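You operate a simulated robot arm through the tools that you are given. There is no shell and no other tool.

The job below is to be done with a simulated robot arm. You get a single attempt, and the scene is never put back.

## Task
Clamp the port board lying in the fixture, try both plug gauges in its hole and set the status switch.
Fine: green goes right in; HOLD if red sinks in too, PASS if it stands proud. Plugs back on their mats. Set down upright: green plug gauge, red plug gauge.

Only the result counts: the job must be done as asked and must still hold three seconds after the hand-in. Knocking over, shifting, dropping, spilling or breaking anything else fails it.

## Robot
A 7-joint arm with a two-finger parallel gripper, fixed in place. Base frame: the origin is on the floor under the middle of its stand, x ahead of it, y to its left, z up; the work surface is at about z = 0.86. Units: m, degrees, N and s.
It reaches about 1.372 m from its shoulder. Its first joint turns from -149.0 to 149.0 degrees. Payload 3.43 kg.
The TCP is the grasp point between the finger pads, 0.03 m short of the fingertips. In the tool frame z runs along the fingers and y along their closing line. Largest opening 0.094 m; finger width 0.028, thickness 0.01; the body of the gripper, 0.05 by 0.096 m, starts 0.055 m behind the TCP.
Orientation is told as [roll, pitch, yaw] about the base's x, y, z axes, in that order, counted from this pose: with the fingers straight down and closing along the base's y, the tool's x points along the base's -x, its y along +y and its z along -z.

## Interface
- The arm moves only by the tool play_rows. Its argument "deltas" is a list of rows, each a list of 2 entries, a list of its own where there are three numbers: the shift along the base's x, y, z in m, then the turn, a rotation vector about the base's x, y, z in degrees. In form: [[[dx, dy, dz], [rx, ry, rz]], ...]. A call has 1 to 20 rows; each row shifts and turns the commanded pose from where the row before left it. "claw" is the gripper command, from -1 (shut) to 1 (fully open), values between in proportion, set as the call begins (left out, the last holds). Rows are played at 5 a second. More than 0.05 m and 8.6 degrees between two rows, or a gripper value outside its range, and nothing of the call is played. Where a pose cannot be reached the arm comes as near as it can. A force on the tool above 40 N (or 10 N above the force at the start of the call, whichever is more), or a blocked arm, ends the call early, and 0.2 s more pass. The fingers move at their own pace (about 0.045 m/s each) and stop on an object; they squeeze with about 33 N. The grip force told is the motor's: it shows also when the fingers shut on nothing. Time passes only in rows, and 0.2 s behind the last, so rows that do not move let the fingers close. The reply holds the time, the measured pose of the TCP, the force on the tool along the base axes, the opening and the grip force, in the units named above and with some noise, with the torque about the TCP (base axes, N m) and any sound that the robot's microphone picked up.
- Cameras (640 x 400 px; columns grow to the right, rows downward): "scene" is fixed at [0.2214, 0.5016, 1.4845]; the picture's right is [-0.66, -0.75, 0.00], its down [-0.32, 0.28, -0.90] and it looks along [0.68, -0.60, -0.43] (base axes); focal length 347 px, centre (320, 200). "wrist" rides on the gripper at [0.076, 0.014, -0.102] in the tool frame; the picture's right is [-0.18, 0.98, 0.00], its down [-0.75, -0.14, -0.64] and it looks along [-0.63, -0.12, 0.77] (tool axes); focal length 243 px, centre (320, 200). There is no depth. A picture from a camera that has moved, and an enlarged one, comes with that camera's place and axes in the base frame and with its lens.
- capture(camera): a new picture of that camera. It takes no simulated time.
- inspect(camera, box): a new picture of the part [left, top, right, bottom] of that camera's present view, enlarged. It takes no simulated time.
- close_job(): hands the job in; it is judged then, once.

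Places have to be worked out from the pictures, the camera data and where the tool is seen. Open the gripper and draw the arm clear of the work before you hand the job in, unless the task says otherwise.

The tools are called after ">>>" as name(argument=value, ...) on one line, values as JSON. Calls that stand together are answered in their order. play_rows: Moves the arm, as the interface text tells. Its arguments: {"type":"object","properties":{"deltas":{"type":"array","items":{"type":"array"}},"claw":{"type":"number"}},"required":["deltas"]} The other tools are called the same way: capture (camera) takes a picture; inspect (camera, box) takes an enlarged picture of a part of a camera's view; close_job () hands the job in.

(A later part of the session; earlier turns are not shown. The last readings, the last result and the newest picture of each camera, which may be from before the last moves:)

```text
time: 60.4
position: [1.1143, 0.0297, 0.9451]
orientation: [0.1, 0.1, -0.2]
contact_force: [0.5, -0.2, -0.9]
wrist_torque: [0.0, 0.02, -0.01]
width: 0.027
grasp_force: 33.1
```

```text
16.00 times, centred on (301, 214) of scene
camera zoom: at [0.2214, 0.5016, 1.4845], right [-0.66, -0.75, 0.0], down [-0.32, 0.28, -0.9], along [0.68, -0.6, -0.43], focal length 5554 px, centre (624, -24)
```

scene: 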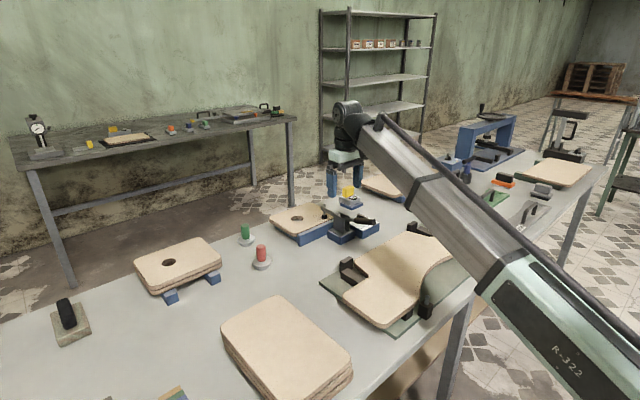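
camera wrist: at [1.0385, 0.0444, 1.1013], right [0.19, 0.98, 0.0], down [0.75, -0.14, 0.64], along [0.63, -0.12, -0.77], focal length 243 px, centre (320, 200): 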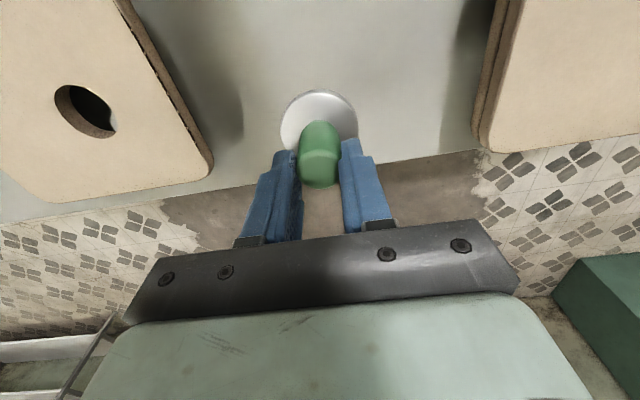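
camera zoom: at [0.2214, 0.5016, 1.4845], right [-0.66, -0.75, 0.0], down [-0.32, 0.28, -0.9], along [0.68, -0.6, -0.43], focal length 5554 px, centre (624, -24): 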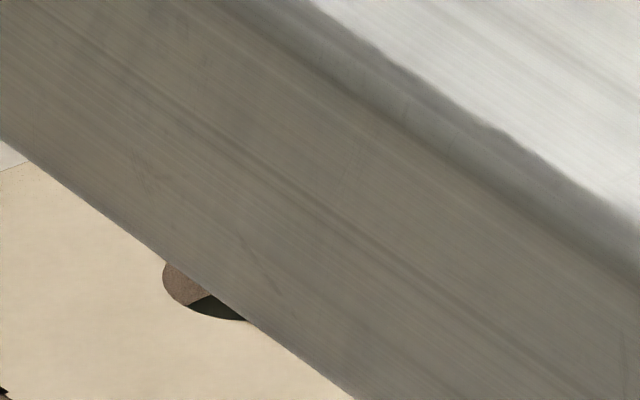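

The plug sits centred on the tool axis to within about 0.5 mm, with a body about 8 mm long under a 12 mm flange. I'll lift it 60 mm smoothly, then translate toward the hole at about (1.074, -0.1545).

>>> play_rows(deltas=[[[0, 0, 0.002], [0, 0, 0]], [[0, 0, 0.004], [0, 0, 0]], [[0, 0, 0.007], [0, 0, 0]], [[0, 0, 0.01], [0, 0, 0]], [[0, 0, 0.012], [0, 0, 0]], [[0, 0, 0.012], [0, 0, 0]], [[0, 0, 0.008], [0, 0, 0]], [[0, 0, 0.004], [0, 0, 0]], [[0, 0, 0.001], [0, 0, 0]], [[0, 0, 0], [0, 0, 0]]])

>>> inspect(camera="wrist", box=[260, 75, 380, 200])

```text
time: 62.5
position: [1.114, 0.0285, 1.0062]
orientation: [-0.1, 0.2, 0.0]
contact_force: [0.3, 0.2, -1.6]
wrist_torque: [-0.01, -0.01, 0.01]
width: 0.0268
grasp_force: 32.7
```

```text
3.20 times, centred on (320, 138) of wrist
camera zoom: at [1.0374, 0.0434, 1.1075], right [0.19, 0.98, 0.0], down [0.75, -0.14, 0.64], along [0.63, -0.12, -0.77], focal length 776 px, centre (320, 400)
```

zoom: 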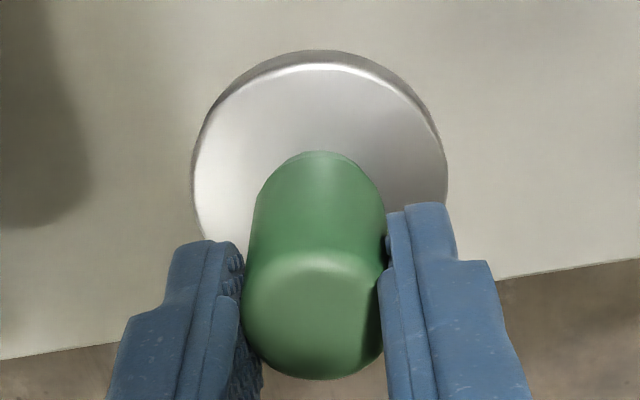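

There was no slip during the lift. Translating now to above the hole.

>>> play_rows(deltas=[[[-0.001, -0.004, 0], [0, 0, 0]], [[-0.002, -0.008, 0], [0, 0, 0]], [[-0.003, -0.013, 0], [0, 0, 0]], [[-0.004, -0.018, 0], [0, 0, 0]], [[-0.005, -0.022, 0], [0, 0, 0]], [[-0.005, -0.024, 0], [0, 0, 0]], [[-0.005, -0.024, 0], [0, 0, 0]], [[-0.005, -0.022, 0], [0, 0, 0]], [[-0.004, -0.018, 0], [0, 0, 0]], [[-0.003, -0.015, 0], [0, 0, 0]], [[-0.001, -0.01, 0], [0, 0, 0]], [[-0.001, -0.005, 0], [0, 0, 0]], [[0, 0, 0], [0, 0, 0]], [[0, 0, 0], [0, 0, 0]]])

>>> capture(camera="wrist")

>>> inspect(camera="wrist", box=[240, 65, 400, 195])

>>> inspect(camera="scene", box=[265, 160, 345, 240])

```text
time: 65.5
position: [1.077, -0.154, 1.0048]
orientation: [0.0, 0.1, 0.0]
contact_force: [-0.7, 0.6, -0.5]
wrist_torque: [-0.03, 0.03, -0.02]
width: 0.0269
grasp_force: 33.2
```

```text
taken
camera wrist: at [0.9989, -0.1386, 1.1066], right [0.19, 0.98, 0.0], down [0.75, -0.14, 0.64], along [0.63, -0.12, -0.77], focal length 243 px, centre (320, 200)
```

wrist: 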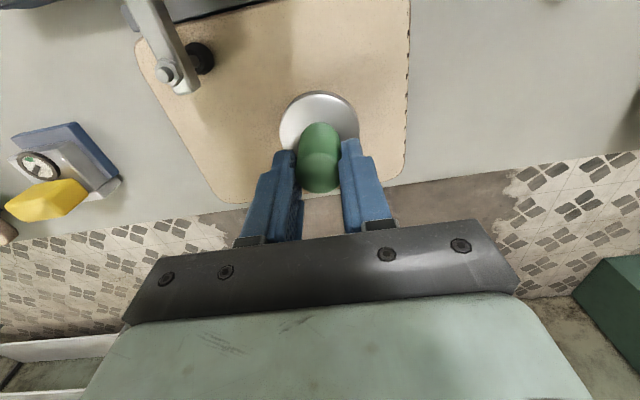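

```text
3.08 times, centred on (320, 130) of wrist
camera zoom: at [0.9989, -0.1386, 1.1066], right [0.19, 0.98, 0.0], down [0.75, -0.14, 0.64], along [0.63, -0.12, -0.77], focal length 746 px, centre (320, 415)
```

zoom: 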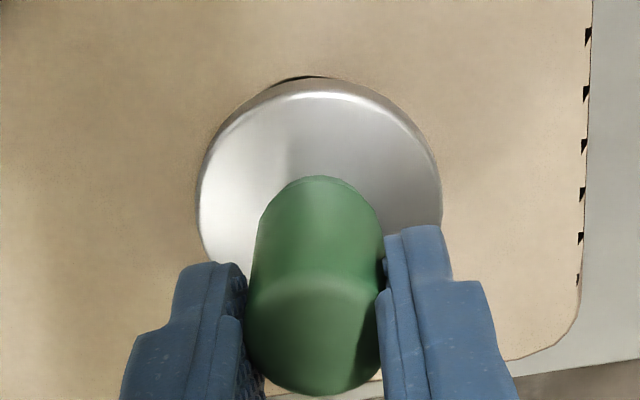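

```text
5.00 times, centred on (305, 200) of scene
camera zoom: at [0.2214, 0.5016, 1.4845], right [-0.66, -0.75, 0.0], down [-0.32, 0.28, -0.9], along [0.68, -0.6, -0.43], focal length 1736 px, centre (395, 200)
```

zoom: 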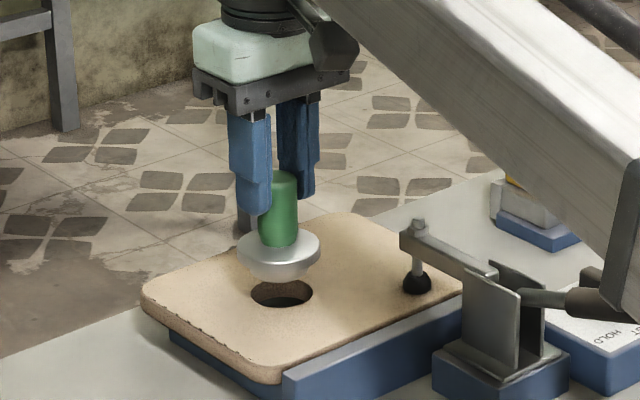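

The plug hovers right over the hole and both are visible in the scene view. I'll zoom in to measure the alignment.

>>> inspect(camera="scene", box=[280, 190, 320, 225])

>>> inspect(camera="wrist", box=[270, 70, 370, 140])

```text
11.43 times, centred on (300, 208) of scene
camera zoom: at [0.2214, 0.5016, 1.4845], right [-0.66, -0.75, 0.0], down [-0.32, 0.28, -0.9], along [0.68, -0.6, -0.43], focal length 3967 px, centre (549, 114)
```

zoom: 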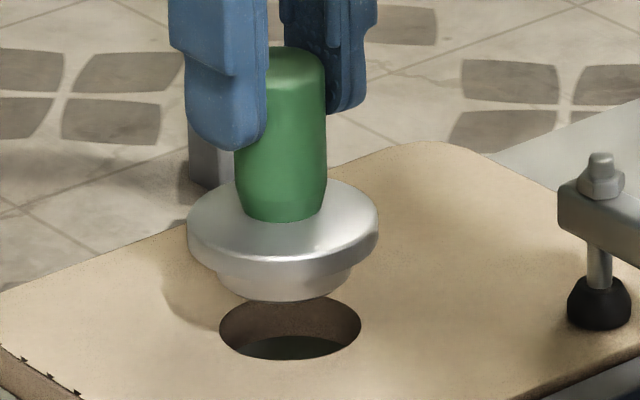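

```text
5.71 times, centred on (320, 105) of wrist
camera zoom: at [0.9989, -0.1386, 1.1066], right [0.19, 0.98, 0.0], down [0.75, -0.14, 0.64], along [0.63, -0.12, -0.77], focal length 1386 px, centre (320, 743)
```

zoom: 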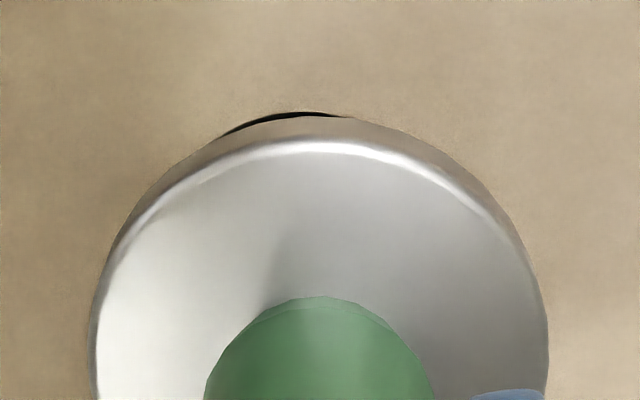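

Both views agree that the plug must move about -0.3 mm in x and -1.5 mm in y. I'll make that correction and lower to a few millimetres above the board, then re-check.

>>> play_rows(deltas=[[[-0.0003, -0.0015, -0.001], [0, 0, 0]], [[0, 0, -0.003], [0, 0, 0]], [[0, 0, -0.004], [0, 0, 0]], [[0, 0, -0.004], [0, 0, 0]], [[0, 0, -0.003], [0, 0, 0]], [[0, 0, -0.002], [0, 0, 0]], [[0, 0, -0.001], [0, 0, 0]], [[0, 0, 0], [0, 0, 0]]])

>>> inspect(camera="scene", box=[280, 190, 320, 225])

>>> inspect(camera="wrist", box=[260, 75, 380, 200])

```text
time: 67.3
position: [1.0753, -0.1557, 0.987]
orientation: [-0.1, 0.1, -0.1]
contact_force: [-0.4, 0.2, -0.8]
wrist_torque: [-0.02, 0.01, -0.01]
width: 0.0266
grasp_force: 32.8
```

```text
11.43 times, centred on (300, 208) of scene
camera zoom: at [0.2214, 0.5016, 1.4845], right [-0.66, -0.75, 0.0], down [-0.32, 0.28, -0.9], along [0.68, -0.6, -0.43], focal length 3967 px, centre (549, 114)
```

zoom: 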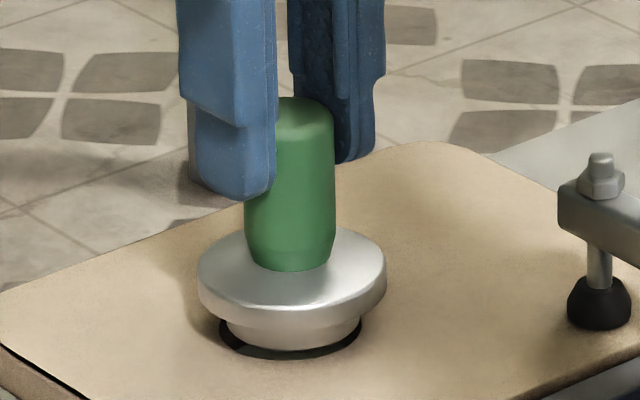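

```text
3.20 times, centred on (320, 138) of wrist
camera zoom: at [0.9982, -0.1411, 1.0895], right [0.19, 0.98, 0.0], down [0.75, -0.14, 0.64], along [0.63, -0.12, -0.77], focal length 776 px, centre (320, 400)
```

zoom: 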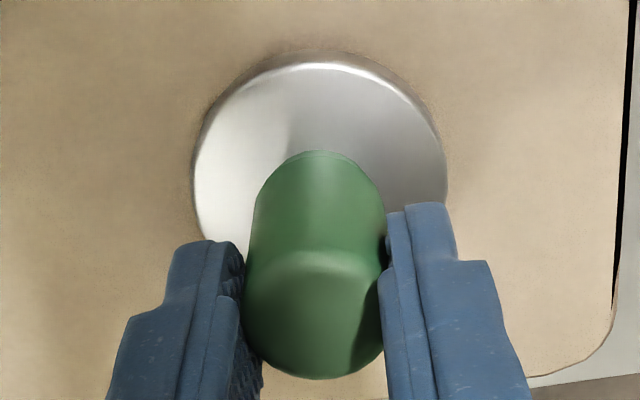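

I overshot slightly in y: the plug is now about 1.1 mm too far toward -y. I'll correct by +0.3, +1.1 mm at this height and check again.

>>> play_rows(deltas=[[[0.0003, 0.0011, 0], [0, 0, 0]], [[0, 0, 0], [0, 0, 0]], [[0, 0, 0], [0, 0, 0]]])

>>> inspect(camera="scene", box=[285, 195, 315, 225])

>>> inspect(camera="wrist", box=[260, 75, 380, 200])

```text
time: 68.2
position: [1.0762, -0.1546, 0.987]
orientation: [-0.1, 0.1, -0.1]
contact_force: [-0.4, 0.0, -1.3]
wrist_torque: [-0.02, -0.03, -0.01]
width: 0.0267
grasp_force: 33.2
```

```text
13.33 times, centred on (300, 210) of scene
camera zoom: at [0.2214, 0.5016, 1.4845], right [-0.66, -0.75, 0.0], down [-0.32, 0.28, -0.9], along [0.68, -0.6, -0.43], focal length 4628 px, centre (587, 67)
```

zoom: 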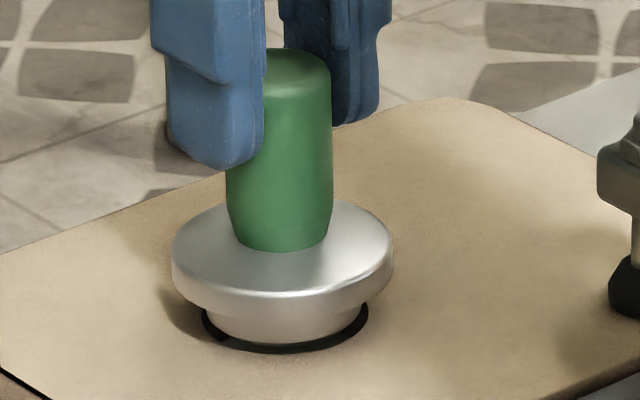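

```text
3.20 times, centred on (320, 138) of wrist
camera zoom: at [0.9986, -0.1397, 1.0893], right [0.19, 0.98, 0.0], down [0.75, -0.14, 0.64], along [0.63, -0.12, -0.77], focal length 776 px, centre (320, 400)
```

zoom: 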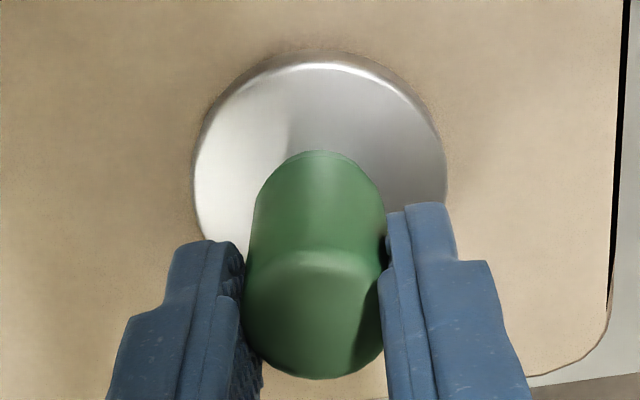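

The alignment is now within about 0.2 mm in the scene view, with an even dark ring around the plug body. I'll lower in 1 mm steps to insert the green plug.

>>> play_rows(deltas=[[[0, 0, -0.001], [0, 0, 0]], [[0, 0, -0.001], [0, 0, 0]], [[0, 0, -0.001], [0, 0, 0]], [[0, 0, -0.001], [0, 0, 0]], [[0, 0, -0.001], [0, 0, 0]], [[0, 0, -0.001], [0, 0, 0]], [[0, 0, 0], [0, 0, 0]]])

>>> inspect(camera="scene", box=[285, 195, 315, 225])

>>> inspect(camera="wrist", box=[260, 75, 380, 200])

```text
time: 69.8
position: [1.0768, -0.1529, 0.9811]
orientation: [0.0, -0.1, -0.1]
contact_force: [0.3, -0.1, -1.7]
wrist_torque: [-0.06, -0.05, 0.03]
width: 0.0269
grasp_force: 32.8
```

```text
13.33 times, centred on (300, 210) of scene
camera zoom: at [0.2214, 0.5016, 1.4845], right [-0.66, -0.75, 0.0], down [-0.32, 0.28, -0.9], along [0.68, -0.6, -0.43], focal length 4628 px, centre (587, 67)
```

zoom: 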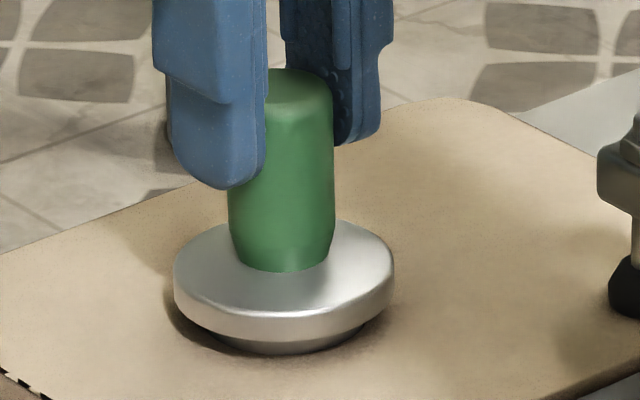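

```text
3.20 times, centred on (320, 138) of wrist
camera zoom: at [0.9985, -0.1399, 1.0836], right [0.19, 0.98, 0.0], down [0.75, -0.14, 0.64], along [0.63, -0.12, -0.77], focal length 776 px, centre (320, 400)
```

zoom: 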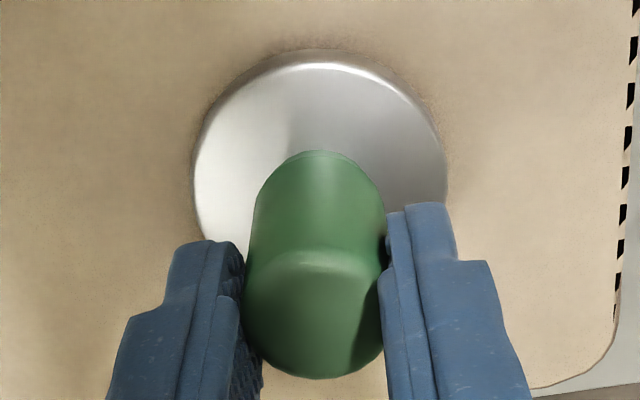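

No contact force yet and the body is entering the hole. I'll continue lowering until the flange seats.

>>> play_rows(deltas=[[[0, 0, -0.001], [0, 0, 0]], [[0, 0, -0.001], [0, 0, 0]], [[0, 0, -0.001], [0, 0, 0]], [[0, 0, -0.001], [0, 0, 0]], [[0, 0, -0.001], [0, 0, 0]], [[0, 0, 0], [0, 0, 0]]])

>>> inspect(camera="scene", box=[285, 195, 315, 225])

>>> inspect(camera="wrist", box=[260, 75, 380, 200])

```text
time: 71.2
position: [1.0763, -0.1546, 0.977]
orientation: [-0.1, 0.0, -0.1]
contact_force: [-0.8, -0.5, -0.6]
wrist_torque: [0.01, 0.02, 0.04]
width: 0.0269
grasp_force: 32.8
```

```text
13.33 times, centred on (300, 210) of scene
camera zoom: at [0.2214, 0.5016, 1.4845], right [-0.66, -0.75, 0.0], down [-0.32, 0.28, -0.9], along [0.68, -0.6, -0.43], focal length 4628 px, centre (587, 67)
```

zoom: 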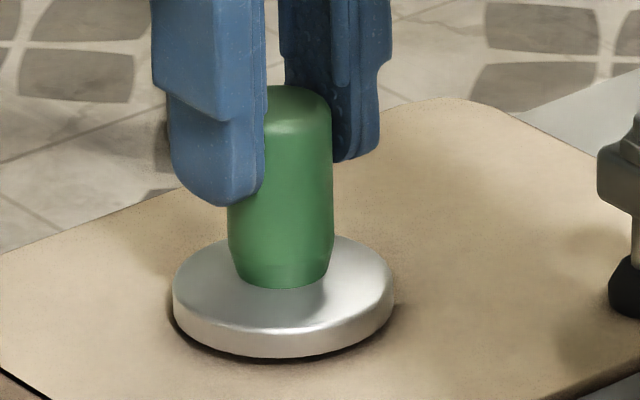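

```text
3.20 times, centred on (320, 138) of wrist
camera zoom: at [0.9991, -0.1399, 1.0786], right [0.19, 0.98, 0.0], down [0.75, -0.14, 0.64], along [0.63, -0.12, -0.77], focal length 776 px, centre (320, 400)
```

zoom: 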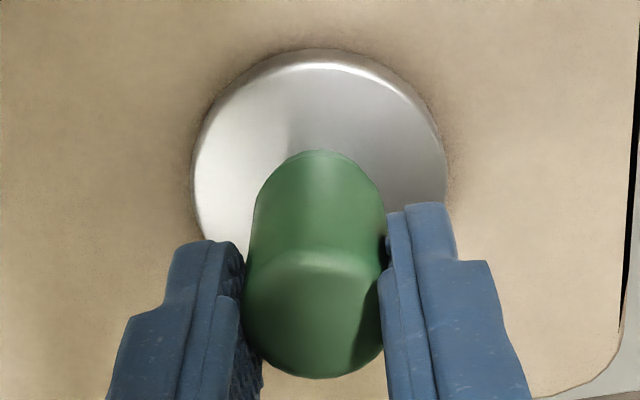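

The body is in the hole and the flange is almost down. I'll lower another 2–3 mm to feel it seat.

>>> play_rows(deltas=[[[0, 0, -0.0008], [0, 0, 0]], [[0, 0, -0.0008], [0, 0, 0]], [[0, 0, -0.0008], [0, 0, 0]], [[0, 0, 0], [0, 0, 0]]])

>>> inspect(camera="scene", box=[285, 195, 315, 225])

```text
time: 72.2
position: [1.0763, -0.1545, 0.9741]
orientation: [-0.1, 0.1, -0.1]
contact_force: [0.1, 0.2, -1.8]
wrist_torque: [-0.01, 0.01, 0.0]
width: 0.0266
grasp_force: 33.7
```

```text
13.33 times, centred on (300, 210) of scene
camera zoom: at [0.2214, 0.5016, 1.4845], right [-0.66, -0.75, 0.0], down [-0.32, 0.28, -0.9], along [0.68, -0.6, -0.43], focal length 4628 px, centre (587, 67)
```

zoom: 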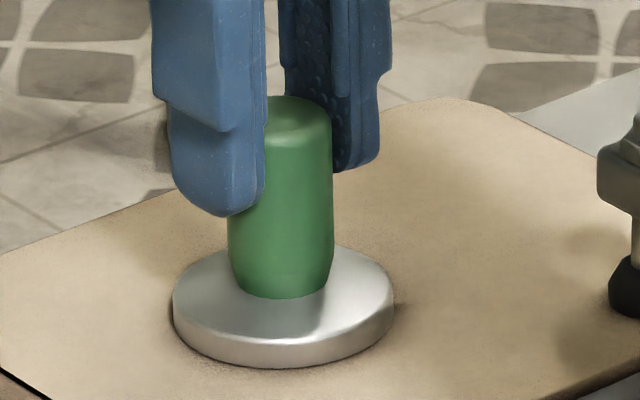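

>>> play_rows(deltas=[[[0, 0, -0.0006], [0, 0, 0]], [[0, 0, -0.0006], [0, 0, 0]], [[0, 0, 0], [0, 0, 0]]])

>>> inspect(camera="scene", box=[285, 195, 315, 225])

```text
time: 73.0
position: [1.0759, -0.1531, 0.973]
orientation: [-0.1, 0.0, -0.1]
contact_force: [0.6, -1.1, 0.4]
wrist_torque: [-0.11, 0.01, -0.03]
width: 0.0266
grasp_force: 32.5
```

```text
13.33 times, centred on (300, 210) of scene
camera zoom: at [0.2214, 0.5016, 1.4845], right [-0.66, -0.75, 0.0], down [-0.32, 0.28, -0.9], along [0.68, -0.6, -0.43], focal length 4628 px, centre (587, 67)
```

zoom: 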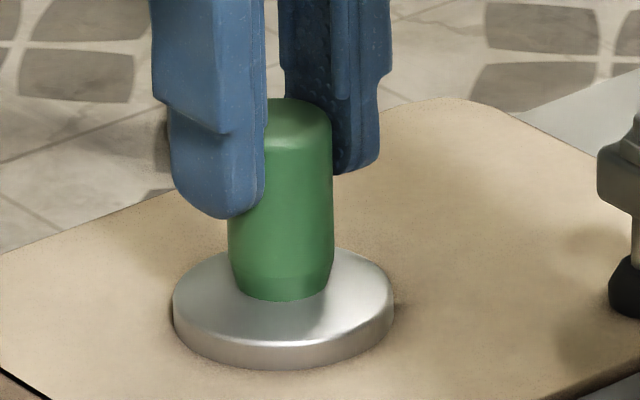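

The downward load has unloaded, so the flange appears seated. I'll press slightly to confirm, then release briefly so the gauge rests freely in the hole.

>>> play_rows(deltas=[[[0, 0, -0.0006], [0, 0, 0]], [[0, 0, -0.0006], [0, 0, 0]], [[0, 0, 0], [0, 0, 0]]])

>>> inspect(camera="scene", box=[285, 195, 315, 225])

>>> inspect(camera="wrist", box=[260, 75, 380, 200])

```text
time: 73.8
position: [1.0763, -0.1523, 0.9733]
orientation: [0.0, 0.0, -0.1]
contact_force: [4.5, 0.0, 16.7]
wrist_torque: [-0.17, 0.01, -0.01]
width: 0.0265
grasp_force: 33.1
```

```text
13.33 times, centred on (300, 210) of scene
camera zoom: at [0.2214, 0.5016, 1.4845], right [-0.66, -0.75, 0.0], down [-0.32, 0.28, -0.9], along [0.68, -0.6, -0.43], focal length 4628 px, centre (587, 67)
```

zoom: 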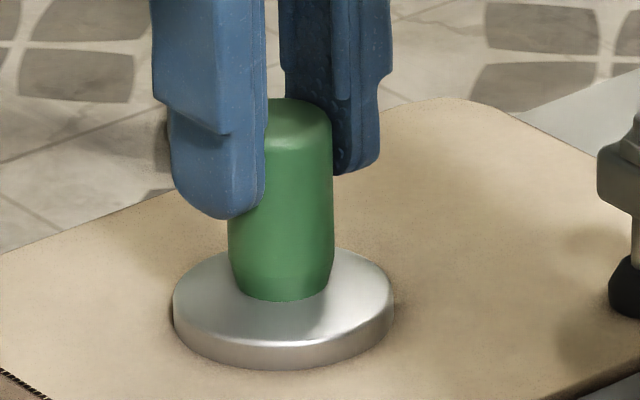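

```text
3.20 times, centred on (320, 138) of wrist
camera zoom: at [0.9984, -0.1396, 1.0749], right [0.19, 0.98, 0.0], down [0.75, -0.14, 0.64], along [0.63, -0.12, -0.77], focal length 776 px, centre (320, 400)
```

zoom: 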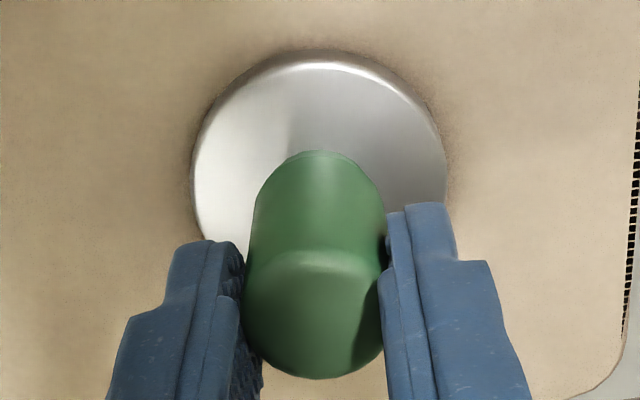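

The flange is firmly seated (17 N reaction), so the green gauge goes right in. I'll relieve the load, open, and let it rest a moment.

>>> play_rows(deltas=[[[0, 0, 0.0012], [0, 0, 0]], [[0, 0, 0], [0, 0, 0]]])

>>> play_rows(deltas=[[[0, 0, 0], [0, 0, 0]], [[0, 0, 0], [0, 0, 0]], [[0, 0, 0], [0, 0, 0]], [[0, 0, 0], [0, 0, 0]], [[0, 0, 0], [0, 0, 0]]], claw=-0.1)

>>> inspect(camera="scene", box=[285, 195, 315, 225])

>>> inspect(camera="wrist", box=[260, 75, 380, 200])

```text
time: 74.3
position: [1.0753, -0.153, 0.9742]
orientation: [0.1, -0.1, -0.1]
contact_force: [4.1, 0.3, 7.0]
wrist_torque: [-0.12, -0.38, 0.02]
width: 0.0269
grasp_force: 33.0
```

```text
time: 75.5
position: [1.0768, -0.1545, 0.9729]
orientation: [0.0, 0.0, -0.1]
contact_force: [1.1, 1.7, 0.2]
wrist_torque: [0.03, -0.01, 0.0]
width: 0.0425
grasp_force: 0.0
```

```text
13.33 times, centred on (300, 210) of scene
camera zoom: at [0.2214, 0.5016, 1.4845], right [-0.66, -0.75, 0.0], down [-0.32, 0.28, -0.9], along [0.68, -0.6, -0.43], focal length 4628 px, centre (587, 67)
```

zoom: 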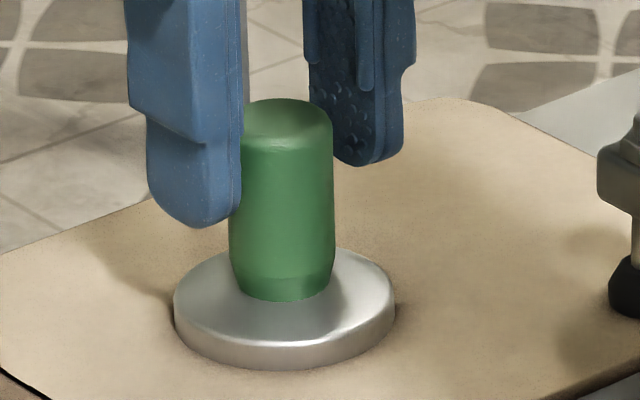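

```text
3.20 times, centred on (320, 138) of wrist
camera zoom: at [0.9986, -0.1397, 1.0752], right [0.19, 0.98, 0.0], down [0.75, -0.14, 0.64], along [0.63, -0.12, -0.77], focal length 776 px, centre (320, 400)
```

zoom: 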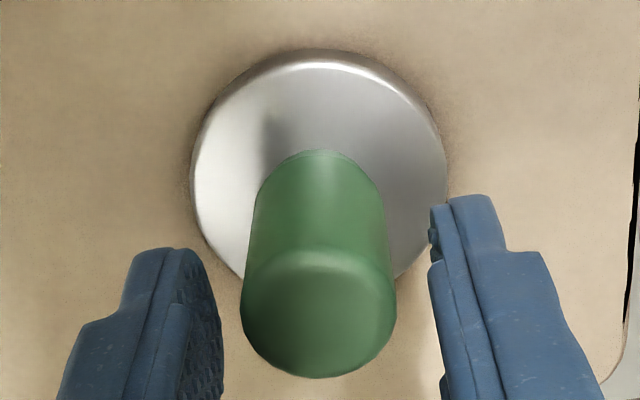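

The green gauge rests freely with its flange flush on the board. I'll re-grip it with the same fingertip hold and lift it out slowly.

>>> play_rows(deltas=[[[0, 0, 0], [0, 0, 0]], [[0, 0, 0], [0, 0, 0]], [[0, 0, 0], [0, 0, 0]], [[0, 0, 0], [0, 0, 0]], [[0, 0, 0.001], [0, 0, 0]], [[0, 0, 0.002], [0, 0, 0]], [[0, 0, 0.003], [0, 0, 0]], [[0, 0, 0.003], [0, 0, 0]], [[0, 0, 0.002], [0, 0, 0]], [[0, 0, 0], [0, 0, 0]]], claw=-1)

>>> inspect(camera="scene", box=[285, 195, 315, 225])

>>> inspect(camera="wrist", box=[260, 75, 380, 200])

```text
time: 77.8
position: [1.0762, -0.1535, 0.984]
orientation: [0.0, 0.1, -0.2]
contact_force: [0.4, 0.3, -1.3]
wrist_torque: [0.01, 0.02, 0.02]
width: 0.0267
grasp_force: 33.4
```

```text
13.33 times, centred on (300, 210) of scene
camera zoom: at [0.2214, 0.5016, 1.4845], right [-0.66, -0.75, 0.0], down [-0.32, 0.28, -0.9], along [0.68, -0.6, -0.43], focal length 4628 px, centre (587, 67)
```

zoom: 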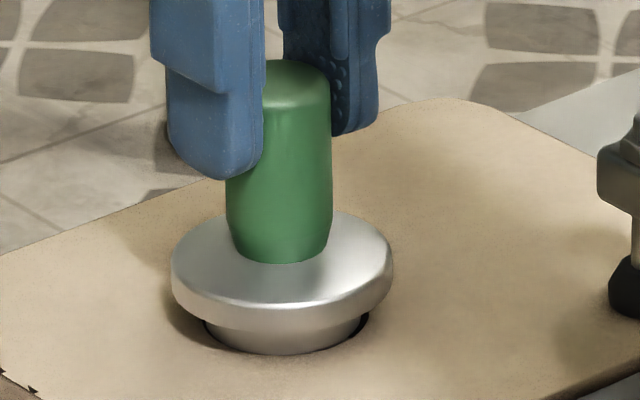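

```text
3.20 times, centred on (320, 138) of wrist
camera zoom: at [0.9987, -0.1395, 1.0865], right [0.19, 0.98, 0.0], down [0.75, -0.14, 0.64], along [0.63, -0.12, -0.77], focal length 776 px, centre (320, 400)
```

zoom: 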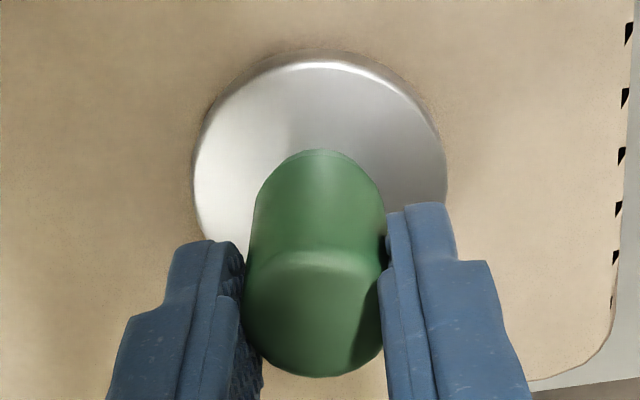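

The plug came out cleanly with no slip. I'll lift clear and carry it back over its mat.

>>> play_rows(deltas=[[[0, 0, 0.003], [0, 0, 0]], [[0, 0, 0.006], [0, 0, 0]], [[0, 0, 0.007], [0, 0, 0]], [[0, 0, 0.004], [0, 0, 0]], [[0.001, 0.004, 0], [0, 0, 0]], [[0.002, 0.008, 0], [0, 0, 0]], [[0.003, 0.013, 0], [0, 0, 0]], [[0.004, 0.018, 0], [0, 0, 0]], [[0.005, 0.022, 0], [0, 0, 0]], [[0.005, 0.024, 0], [0, 0, 0]], [[0.005, 0.024, 0], [0, 0, 0]], [[0.005, 0.022, 0], [0, 0, 0]], [[0.004, 0.018, 0], [0, 0, 0]], [[0.003, 0.015, 0], [0, 0, 0]], [[0.0015, 0.01, 0], [0, 0, 0]], [[0.0006, 0.005, 0], [0, 0, 0]], [[0, 0, 0], [0, 0, 0]], [[0, 0, 0], [0, 0, 0]]])

>>> inspect(camera="scene", box=[227, 205, 267, 255])

>>> inspect(camera="wrist", box=[260, 75, 380, 200])

```text
time: 81.5
position: [1.1149, 0.0304, 1.0035]
orientation: [0.0, 0.1, -0.1]
contact_force: [-0.5, 0.1, -1.6]
wrist_torque: [-0.01, 0.01, 0.01]
width: 0.0266
grasp_force: 32.6
```

```text
8.00 times, centred on (247, 230) of scene
camera zoom: at [0.2214, 0.5016, 1.4845], right [-0.66, -0.75, 0.0], down [-0.32, 0.28, -0.9], along [0.68, -0.6, -0.43], focal length 2777 px, centre (904, -40)
```

zoom: 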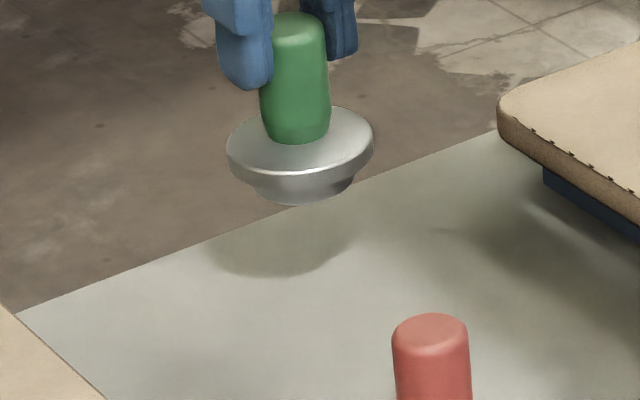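

```text
3.20 times, centred on (320, 138) of wrist
camera zoom: at [1.0375, 0.0448, 1.106], right [0.19, 0.98, 0.0], down [0.75, -0.14, 0.64], along [0.63, -0.12, -0.77], focal length 776 px, centre (320, 400)
```

zoom: 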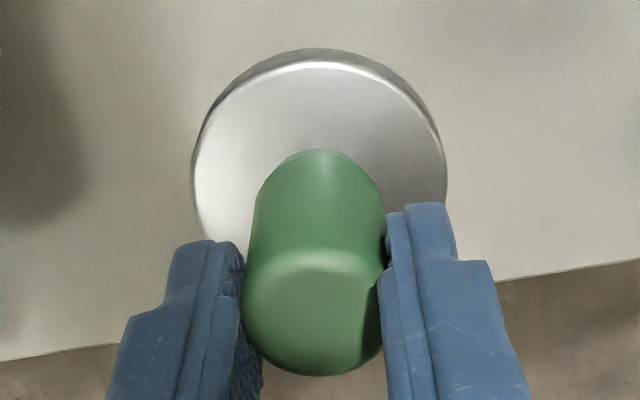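

I'm back over the mat with the plug held steady. I'll shift -1.3 mm in y and descend to just above the mat, then compare with the original picture.

>>> play_rows(deltas=[[[0.0003, -0.001, -0.002], [0, 0, 0]], [[0, 0, -0.005], [0, 0, 0]], [[0, 0, -0.008], [0, 0, 0]], [[0, 0, -0.01], [0, 0, 0]], [[0, 0, -0.01], [0, 0, 0]], [[0, 0, -0.01], [0, 0, 0]], [[0, 0, -0.008], [0, 0, 0]], [[0, 0, -0.004], [0, 0, 0]], [[0, 0, -0.002], [0, 0, 0]], [[0, 0, -0.001], [0, 0, 0]], [[0, 0, 0], [0, 0, 0]], [[0, 0, 0], [0, 0, 0]]])

>>> inspect(camera="scene", box=[234, 218, 258, 252])

>>> inspect(camera="wrist", box=[260, 75, 380, 200])

```text
time: 84.2
position: [1.115, 0.0284, 0.9422]
orientation: [0.0, 0.1, -0.1]
contact_force: [-0.1, -0.6, -2.1]
wrist_torque: [-0.01, 0.03, 0.01]
width: 0.0267
grasp_force: 33.5
```

```text
11.76 times, centred on (246, 235) of scene
camera zoom: at [0.2214, 0.5016, 1.4845], right [-0.66, -0.75, 0.0], down [-0.32, 0.28, -0.9], along [0.68, -0.6, -0.43], focal length 4084 px, centre (1191, -212)
```

zoom: 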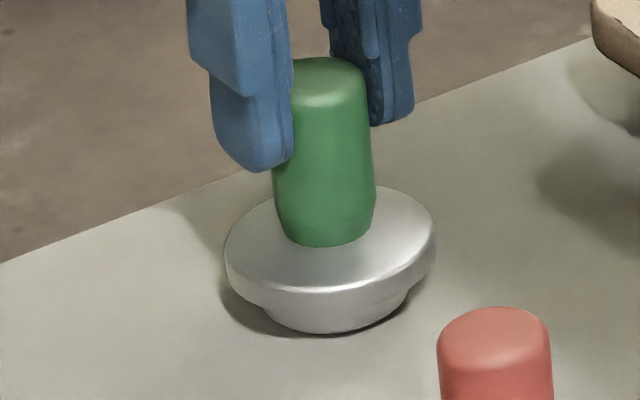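

```text
3.20 times, centred on (320, 138) of wrist
camera zoom: at [1.0374, 0.0423, 1.0459], right [0.19, 0.98, 0.0], down [0.75, -0.14, 0.64], along [0.63, -0.12, -0.77], focal length 776 px, centre (320, 400)
```

zoom: 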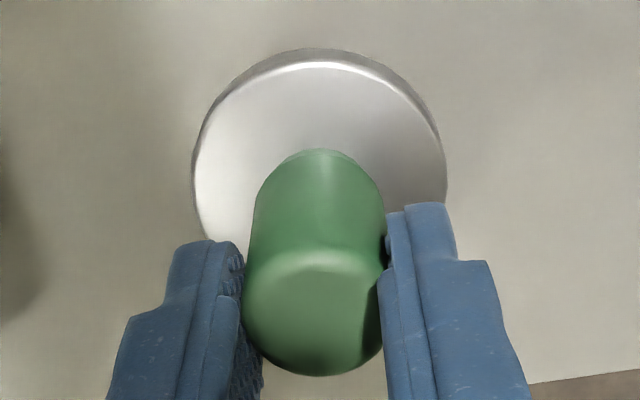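

The plug is about 2 mm off along the camera's right axis and still 1–2 mm up. I'll correct by +0.8, +1.8 mm and lower to contact.

>>> play_rows(deltas=[[[0.0008, 0.0018, 0], [0, 0, 0]], [[0, 0, -0.0005], [0, 0, 0]], [[0, 0, 0], [0, 0, 0]]])

>>> inspect(camera="scene", box=[234, 218, 258, 252])

>>> inspect(camera="wrist", box=[260, 75, 380, 200])

```text
time: 85.0
position: [1.1169, 0.0292, 0.9421]
orientation: [-0.1, 0.0, -0.1]
contact_force: [0.2, -1.0, -0.5]
wrist_torque: [0.0, 0.02, -0.04]
width: 0.0268
grasp_force: 32.9
```

```text
11.76 times, centred on (246, 235) of scene
camera zoom: at [0.2214, 0.5016, 1.4845], right [-0.66, -0.75, 0.0], down [-0.32, 0.28, -0.9], along [0.68, -0.6, -0.43], focal length 4084 px, centre (1191, -212)
```

zoom: 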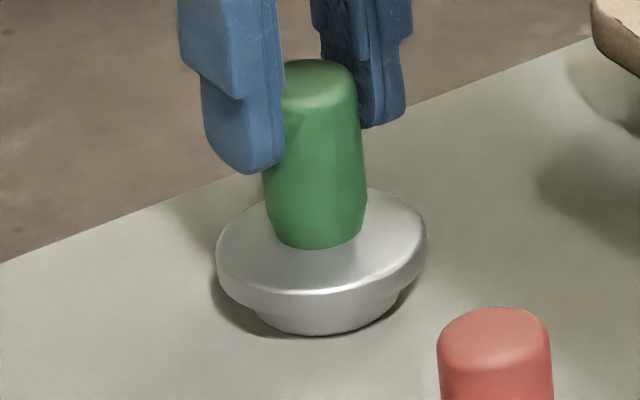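

```text
3.20 times, centred on (320, 138) of wrist
camera zoom: at [1.0395, 0.044, 1.045], right [0.19, 0.98, 0.0], down [0.75, -0.14, 0.64], along [0.63, -0.12, -0.77], focal length 776 px, centre (320, 400)
```

zoom: 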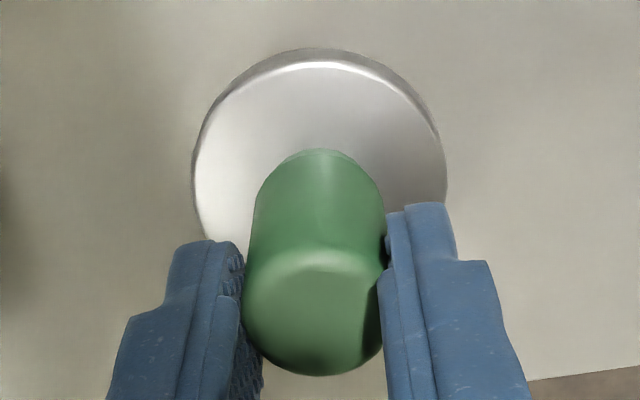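

The lateral position is within 0.5 mm of the original. I'll lower the last millimetre with a small x correction and check for contact.

>>> play_rows(deltas=[[[-0.0006, 0, -0.0004], [0, 0, 0]], [[0, 0, -0.0006], [0, 0, 0]], [[0, 0, -0.0005], [0, 0, 0]], [[0, 0, -0.0005], [0, 0, 0]], [[0, 0, 0], [0, 0, 0]]])

>>> inspect(camera="scene", box=[234, 218, 258, 252])

>>> inspect(camera="wrist", box=[260, 75, 380, 200])

```text
time: 86.2
position: [1.1154, 0.0297, 0.9418]
orientation: [0.0, 0.0, -0.1]
contact_force: [0.5, 1.2, 7.4]
wrist_torque: [0.02, 0.0, -0.03]
width: 0.0265
grasp_force: 32.7
```

```text
11.76 times, centred on (246, 235) of scene
camera zoom: at [0.2214, 0.5016, 1.4845], right [-0.66, -0.75, 0.0], down [-0.32, 0.28, -0.9], along [0.68, -0.6, -0.43], focal length 4084 px, centre (1191, -212)
```

zoom: 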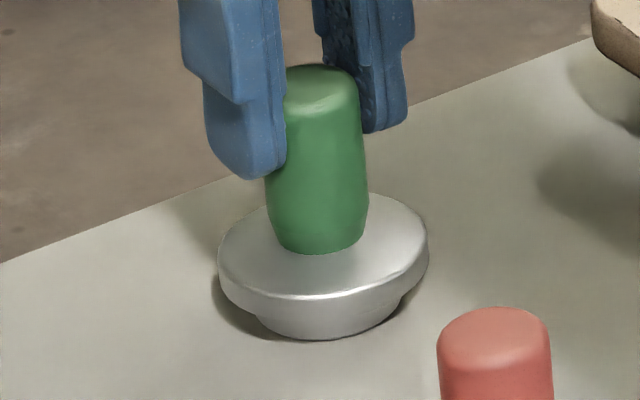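

```text
3.20 times, centred on (320, 138) of wrist
camera zoom: at [1.0385, 0.044, 1.0437], right [0.19, 0.98, 0.0], down [0.75, -0.14, 0.64], along [0.63, -0.12, -0.77], focal length 776 px, centre (320, 400)
```

zoom: 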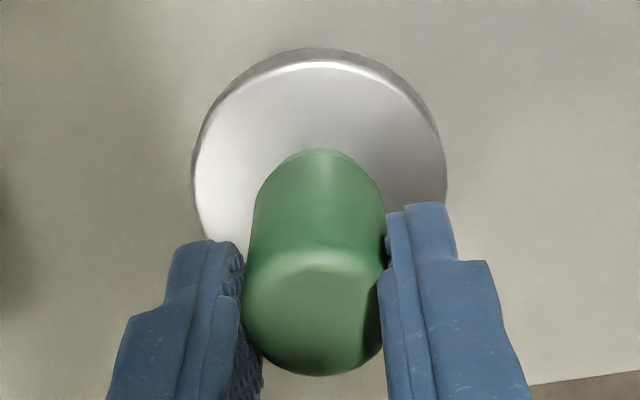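

The plug is in contact (7 N) and pixel-for-pixel at its original place. I'll relieve slightly, open, and rise straight up.

>>> play_rows(deltas=[[[0, 0, 0.0005], [0, 0, 0]], [[0, 0, 0], [0, 0, 0]]])

>>> play_rows(deltas=[[[0, 0, 0], [0, 0, 0]], [[0, 0, 0], [0, 0, 0]], [[0, 0, 0], [0, 0, 0]], [[0, 0, 0], [0, 0, 0]], [[0, 0, 0.003], [0, 0, 0]], [[0, 0, 0.008], [0, 0, 0]], [[0, 0, 0.015], [0, 0, 0]], [[0, 0, 0.02], [0, 0, 0]], [[0, 0, 0.02], [0, 0, 0]], [[0, 0, 0.015], [0, 0, 0]], [[0, 0, 0.008], [0, 0, 0]], [[0, 0, 0], [0, 0, 0]]], claw=0.5)

>>> inspect(camera="scene", box=[234, 218, 258, 252])

>>> capture(camera="wrist")

```text
time: 86.8
position: [1.1162, 0.0308, 0.9417]
orientation: [0.0, 0.1, -0.2]
contact_force: [-1.1, 1.4, 4.5]
wrist_torque: [0.07, 0.07, -0.04]
width: 0.0261
grasp_force: 32.6
```

```text
time: 89.3
position: [1.1168, 0.0301, 1.0295]
orientation: [0.1, 0.1, -0.1]
contact_force: [-1.2, 0.4, 0.4]
wrist_torque: [-0.01, 0.01, -0.02]
width: 0.0707
grasp_force: 0.1
```

```text
11.76 times, centred on (246, 235) of scene
camera zoom: at [0.2214, 0.5016, 1.4845], right [-0.66, -0.75, 0.0], down [-0.32, 0.28, -0.9], along [0.68, -0.6, -0.43], focal length 4084 px, centre (1191, -212)
```

zoom: 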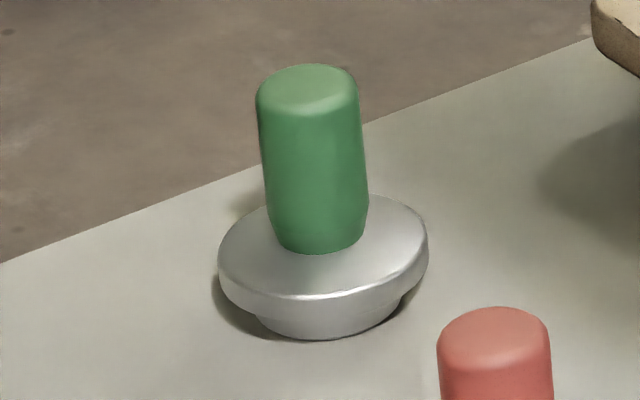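

```text
taken
camera wrist: at [1.0389, 0.0447, 1.132], right [0.19, 0.98, 0.0], down [0.75, -0.14, 0.64], along [0.63, -0.12, -0.77], focal length 243 px, centre (320, 200)
```

wrist: 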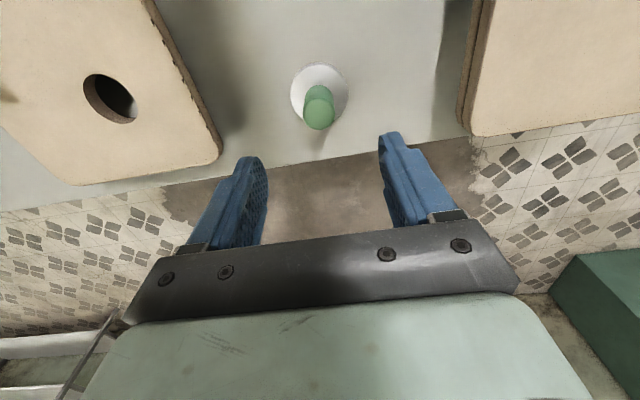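

The green plug is upright exactly at its original spot. Next I'll move over the red plug, estimated at (0.975, 0.060).

>>> play_rows(deltas=[[[-0.004, 0.001, 0], [0, 0, 0]], [[-0.01, 0.002, 0], [0, 0, 0]], [[-0.015, 0.003, 0], [0, 0, 0]], [[-0.02, 0.004, 0], [0, 0, 0]], [[-0.022, 0.005, 0], [0, 0, 0]], [[-0.022, 0.005, 0], [0, 0, 0]], [[-0.02, 0.004, 0], [0, 0, 0]], [[-0.015, 0.003, 0], [0, 0, 0]], [[-0.008, 0.002, 0], [0, 0, 0]], [[-0.004, 0.001, 0], [0, 0, 0]], [[0, 0, 0], [0, 0, 0]], [[0, 0, 0], [0, 0, 0]]], claw=1)

>>> capture(camera="wrist")

>>> inspect(camera="wrist", box=[260, 40, 380, 165])

>>> inspect(camera="scene", box=[246, 240, 276, 274])

```text
time: 92.0
position: [0.9752, 0.0601, 1.0314]
orientation: [0.0, 0.0, -0.1]
contact_force: [0.2, -0.6, 0.2]
wrist_torque: [0.0, 0.03, 0.06]
width: 0.0939
grasp_force: 0.0
```

```text
taken
camera wrist: at [0.8978, 0.0749, 1.1326], right [0.19, 0.98, 0.0], down [0.75, -0.14, 0.64], along [0.63, -0.12, -0.77], focal length 243 px, centre (320, 200)
```

wrist: 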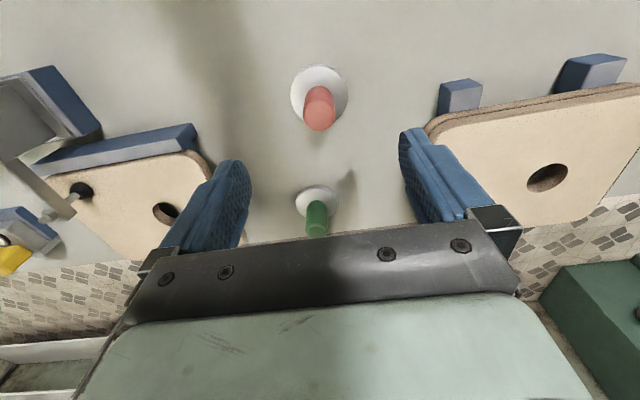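

```text
3.20 times, centred on (320, 102) of wrist
camera zoom: at [0.8978, 0.0749, 1.1326], right [0.19, 0.98, 0.0], down [0.75, -0.14, 0.64], along [0.63, -0.12, -0.77], focal length 776 px, centre (320, 512)
```

zoom: 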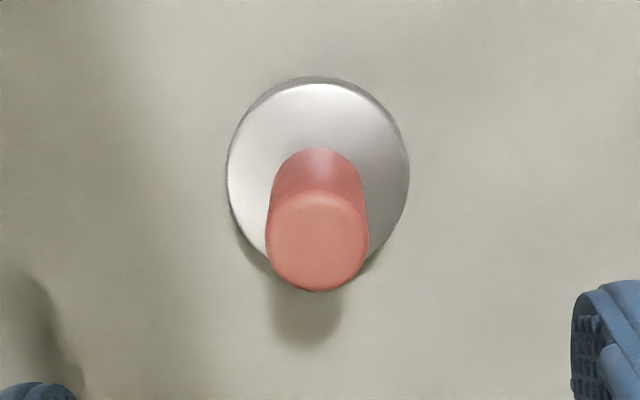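

```text
11.76 times, centred on (261, 257) of scene
camera zoom: at [0.2214, 0.5016, 1.4845], right [-0.66, -0.75, 0.0], down [-0.32, 0.28, -0.9], along [0.68, -0.6, -0.43], focal length 4084 px, centre (1014, -471)
```

zoom: 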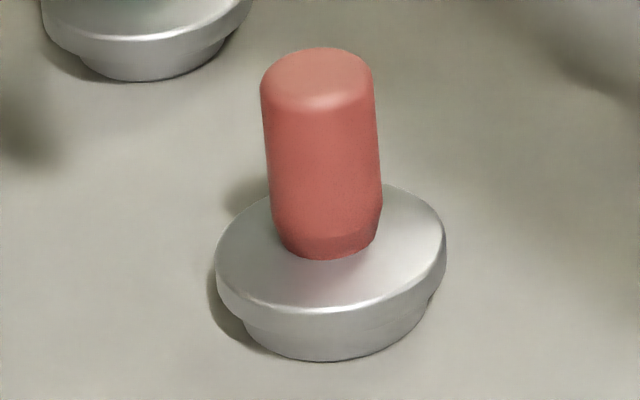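

The red plug sits about +0.9 mm in x and -0.9 mm in y from the tool axis. I'll correct and descend to the same fingertip grip height (TCP about 0.940) that held without creep.

>>> play_rows(deltas=[[[0.0005, -0.0005, -0.004], [0, 0, 0]], [[0.0004, -0.0004, -0.008], [0, 0, 0]], [[0, 0, -0.012], [0, 0, 0]], [[0, 0, -0.015], [0, 0, 0]], [[0, 0, -0.015], [0, 0, 0]], [[0, 0, -0.015], [0, 0, 0]], [[0, 0, -0.01], [0, 0, 0]], [[0, 0, -0.007], [0, 0, 0]], [[0, 0, -0.004], [0, 0, 0]], [[0, 0, 0], [0, 0, 0]], [[0, 0, 0], [0, 0, 0]]])

>>> inspect(camera="wrist", box=[240, 75, 400, 215])

>>> inspect(camera="scene", box=[236, 225, 286, 285])

```text
time: 94.3
position: [0.9754, 0.0576, 0.9398]
orientation: [0.0, 0.0, -0.1]
contact_force: [0.1, 0.2, -0.2]
wrist_torque: [0.03, 0.0, 0.02]
width: 0.094
grasp_force: 0.2
```

```text
2.86 times, centred on (320, 145) of wrist
camera zoom: at [0.8984, 0.0728, 1.0424], right [0.19, 0.98, 0.0], down [0.75, -0.14, 0.64], along [0.63, -0.12, -0.77], focal length 693 px, centre (320, 357)
```

zoom: 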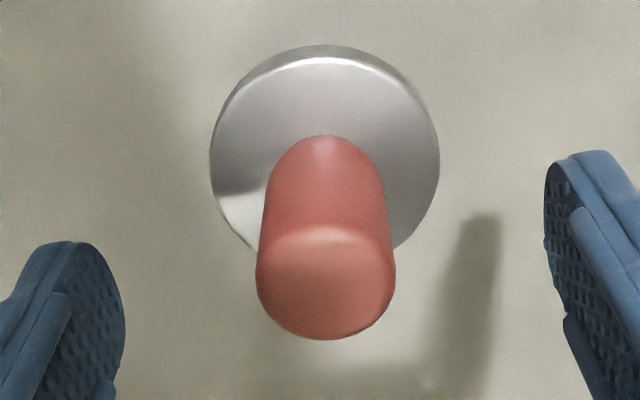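

```text
6.67 times, centred on (261, 255) of scene
camera zoom: at [0.2214, 0.5016, 1.4845], right [-0.66, -0.75, 0.0], down [-0.32, 0.28, -0.9], along [0.68, -0.6, -0.43], focal length 2314 px, centre (713, -167)
```

zoom: 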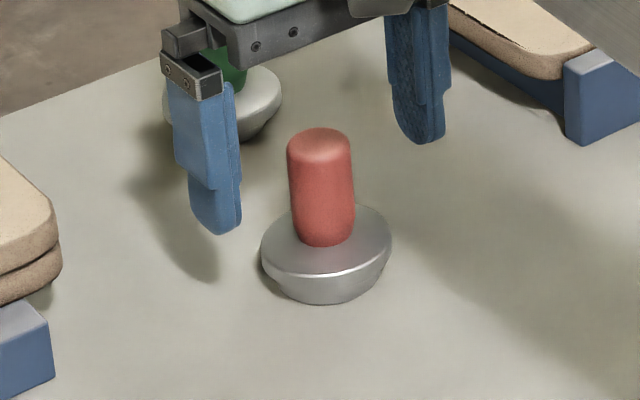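

x is centred and y needs +1.1 mm. I'll correct that and close gently.

>>> play_rows(deltas=[[[0, 0.0011, 0], [0, 0, 0]], [[0, 0, 0], [0, 0, 0]], [[0, 0, 0], [0, 0, 0]]], claw=0)

>>> inspect(camera="wrist", box=[240, 75, 400, 215])

```text
time: 95.2
position: [0.9758, 0.0591, 0.94]
orientation: [0.0, 0.0, -0.1]
contact_force: [0.5, -0.3, 0.4]
wrist_torque: [0.01, 0.02, 0.01]
width: 0.0472
grasp_force: 0.1
```

```text
2.86 times, centred on (320, 145) of wrist
camera zoom: at [0.8989, 0.0738, 1.0422], right [0.19, 0.98, 0.0], down [0.75, -0.14, 0.64], along [0.63, -0.12, -0.77], focal length 693 px, centre (320, 357)
```

zoom: 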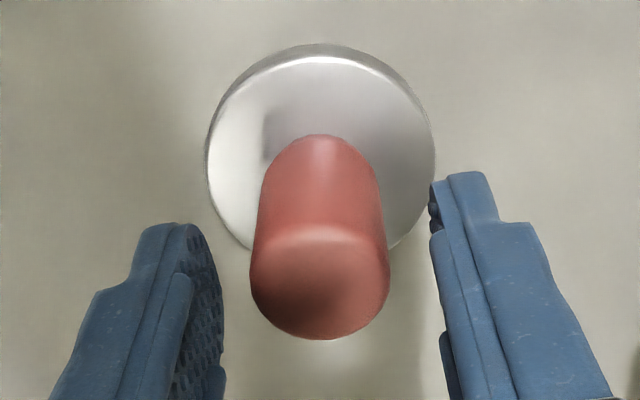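

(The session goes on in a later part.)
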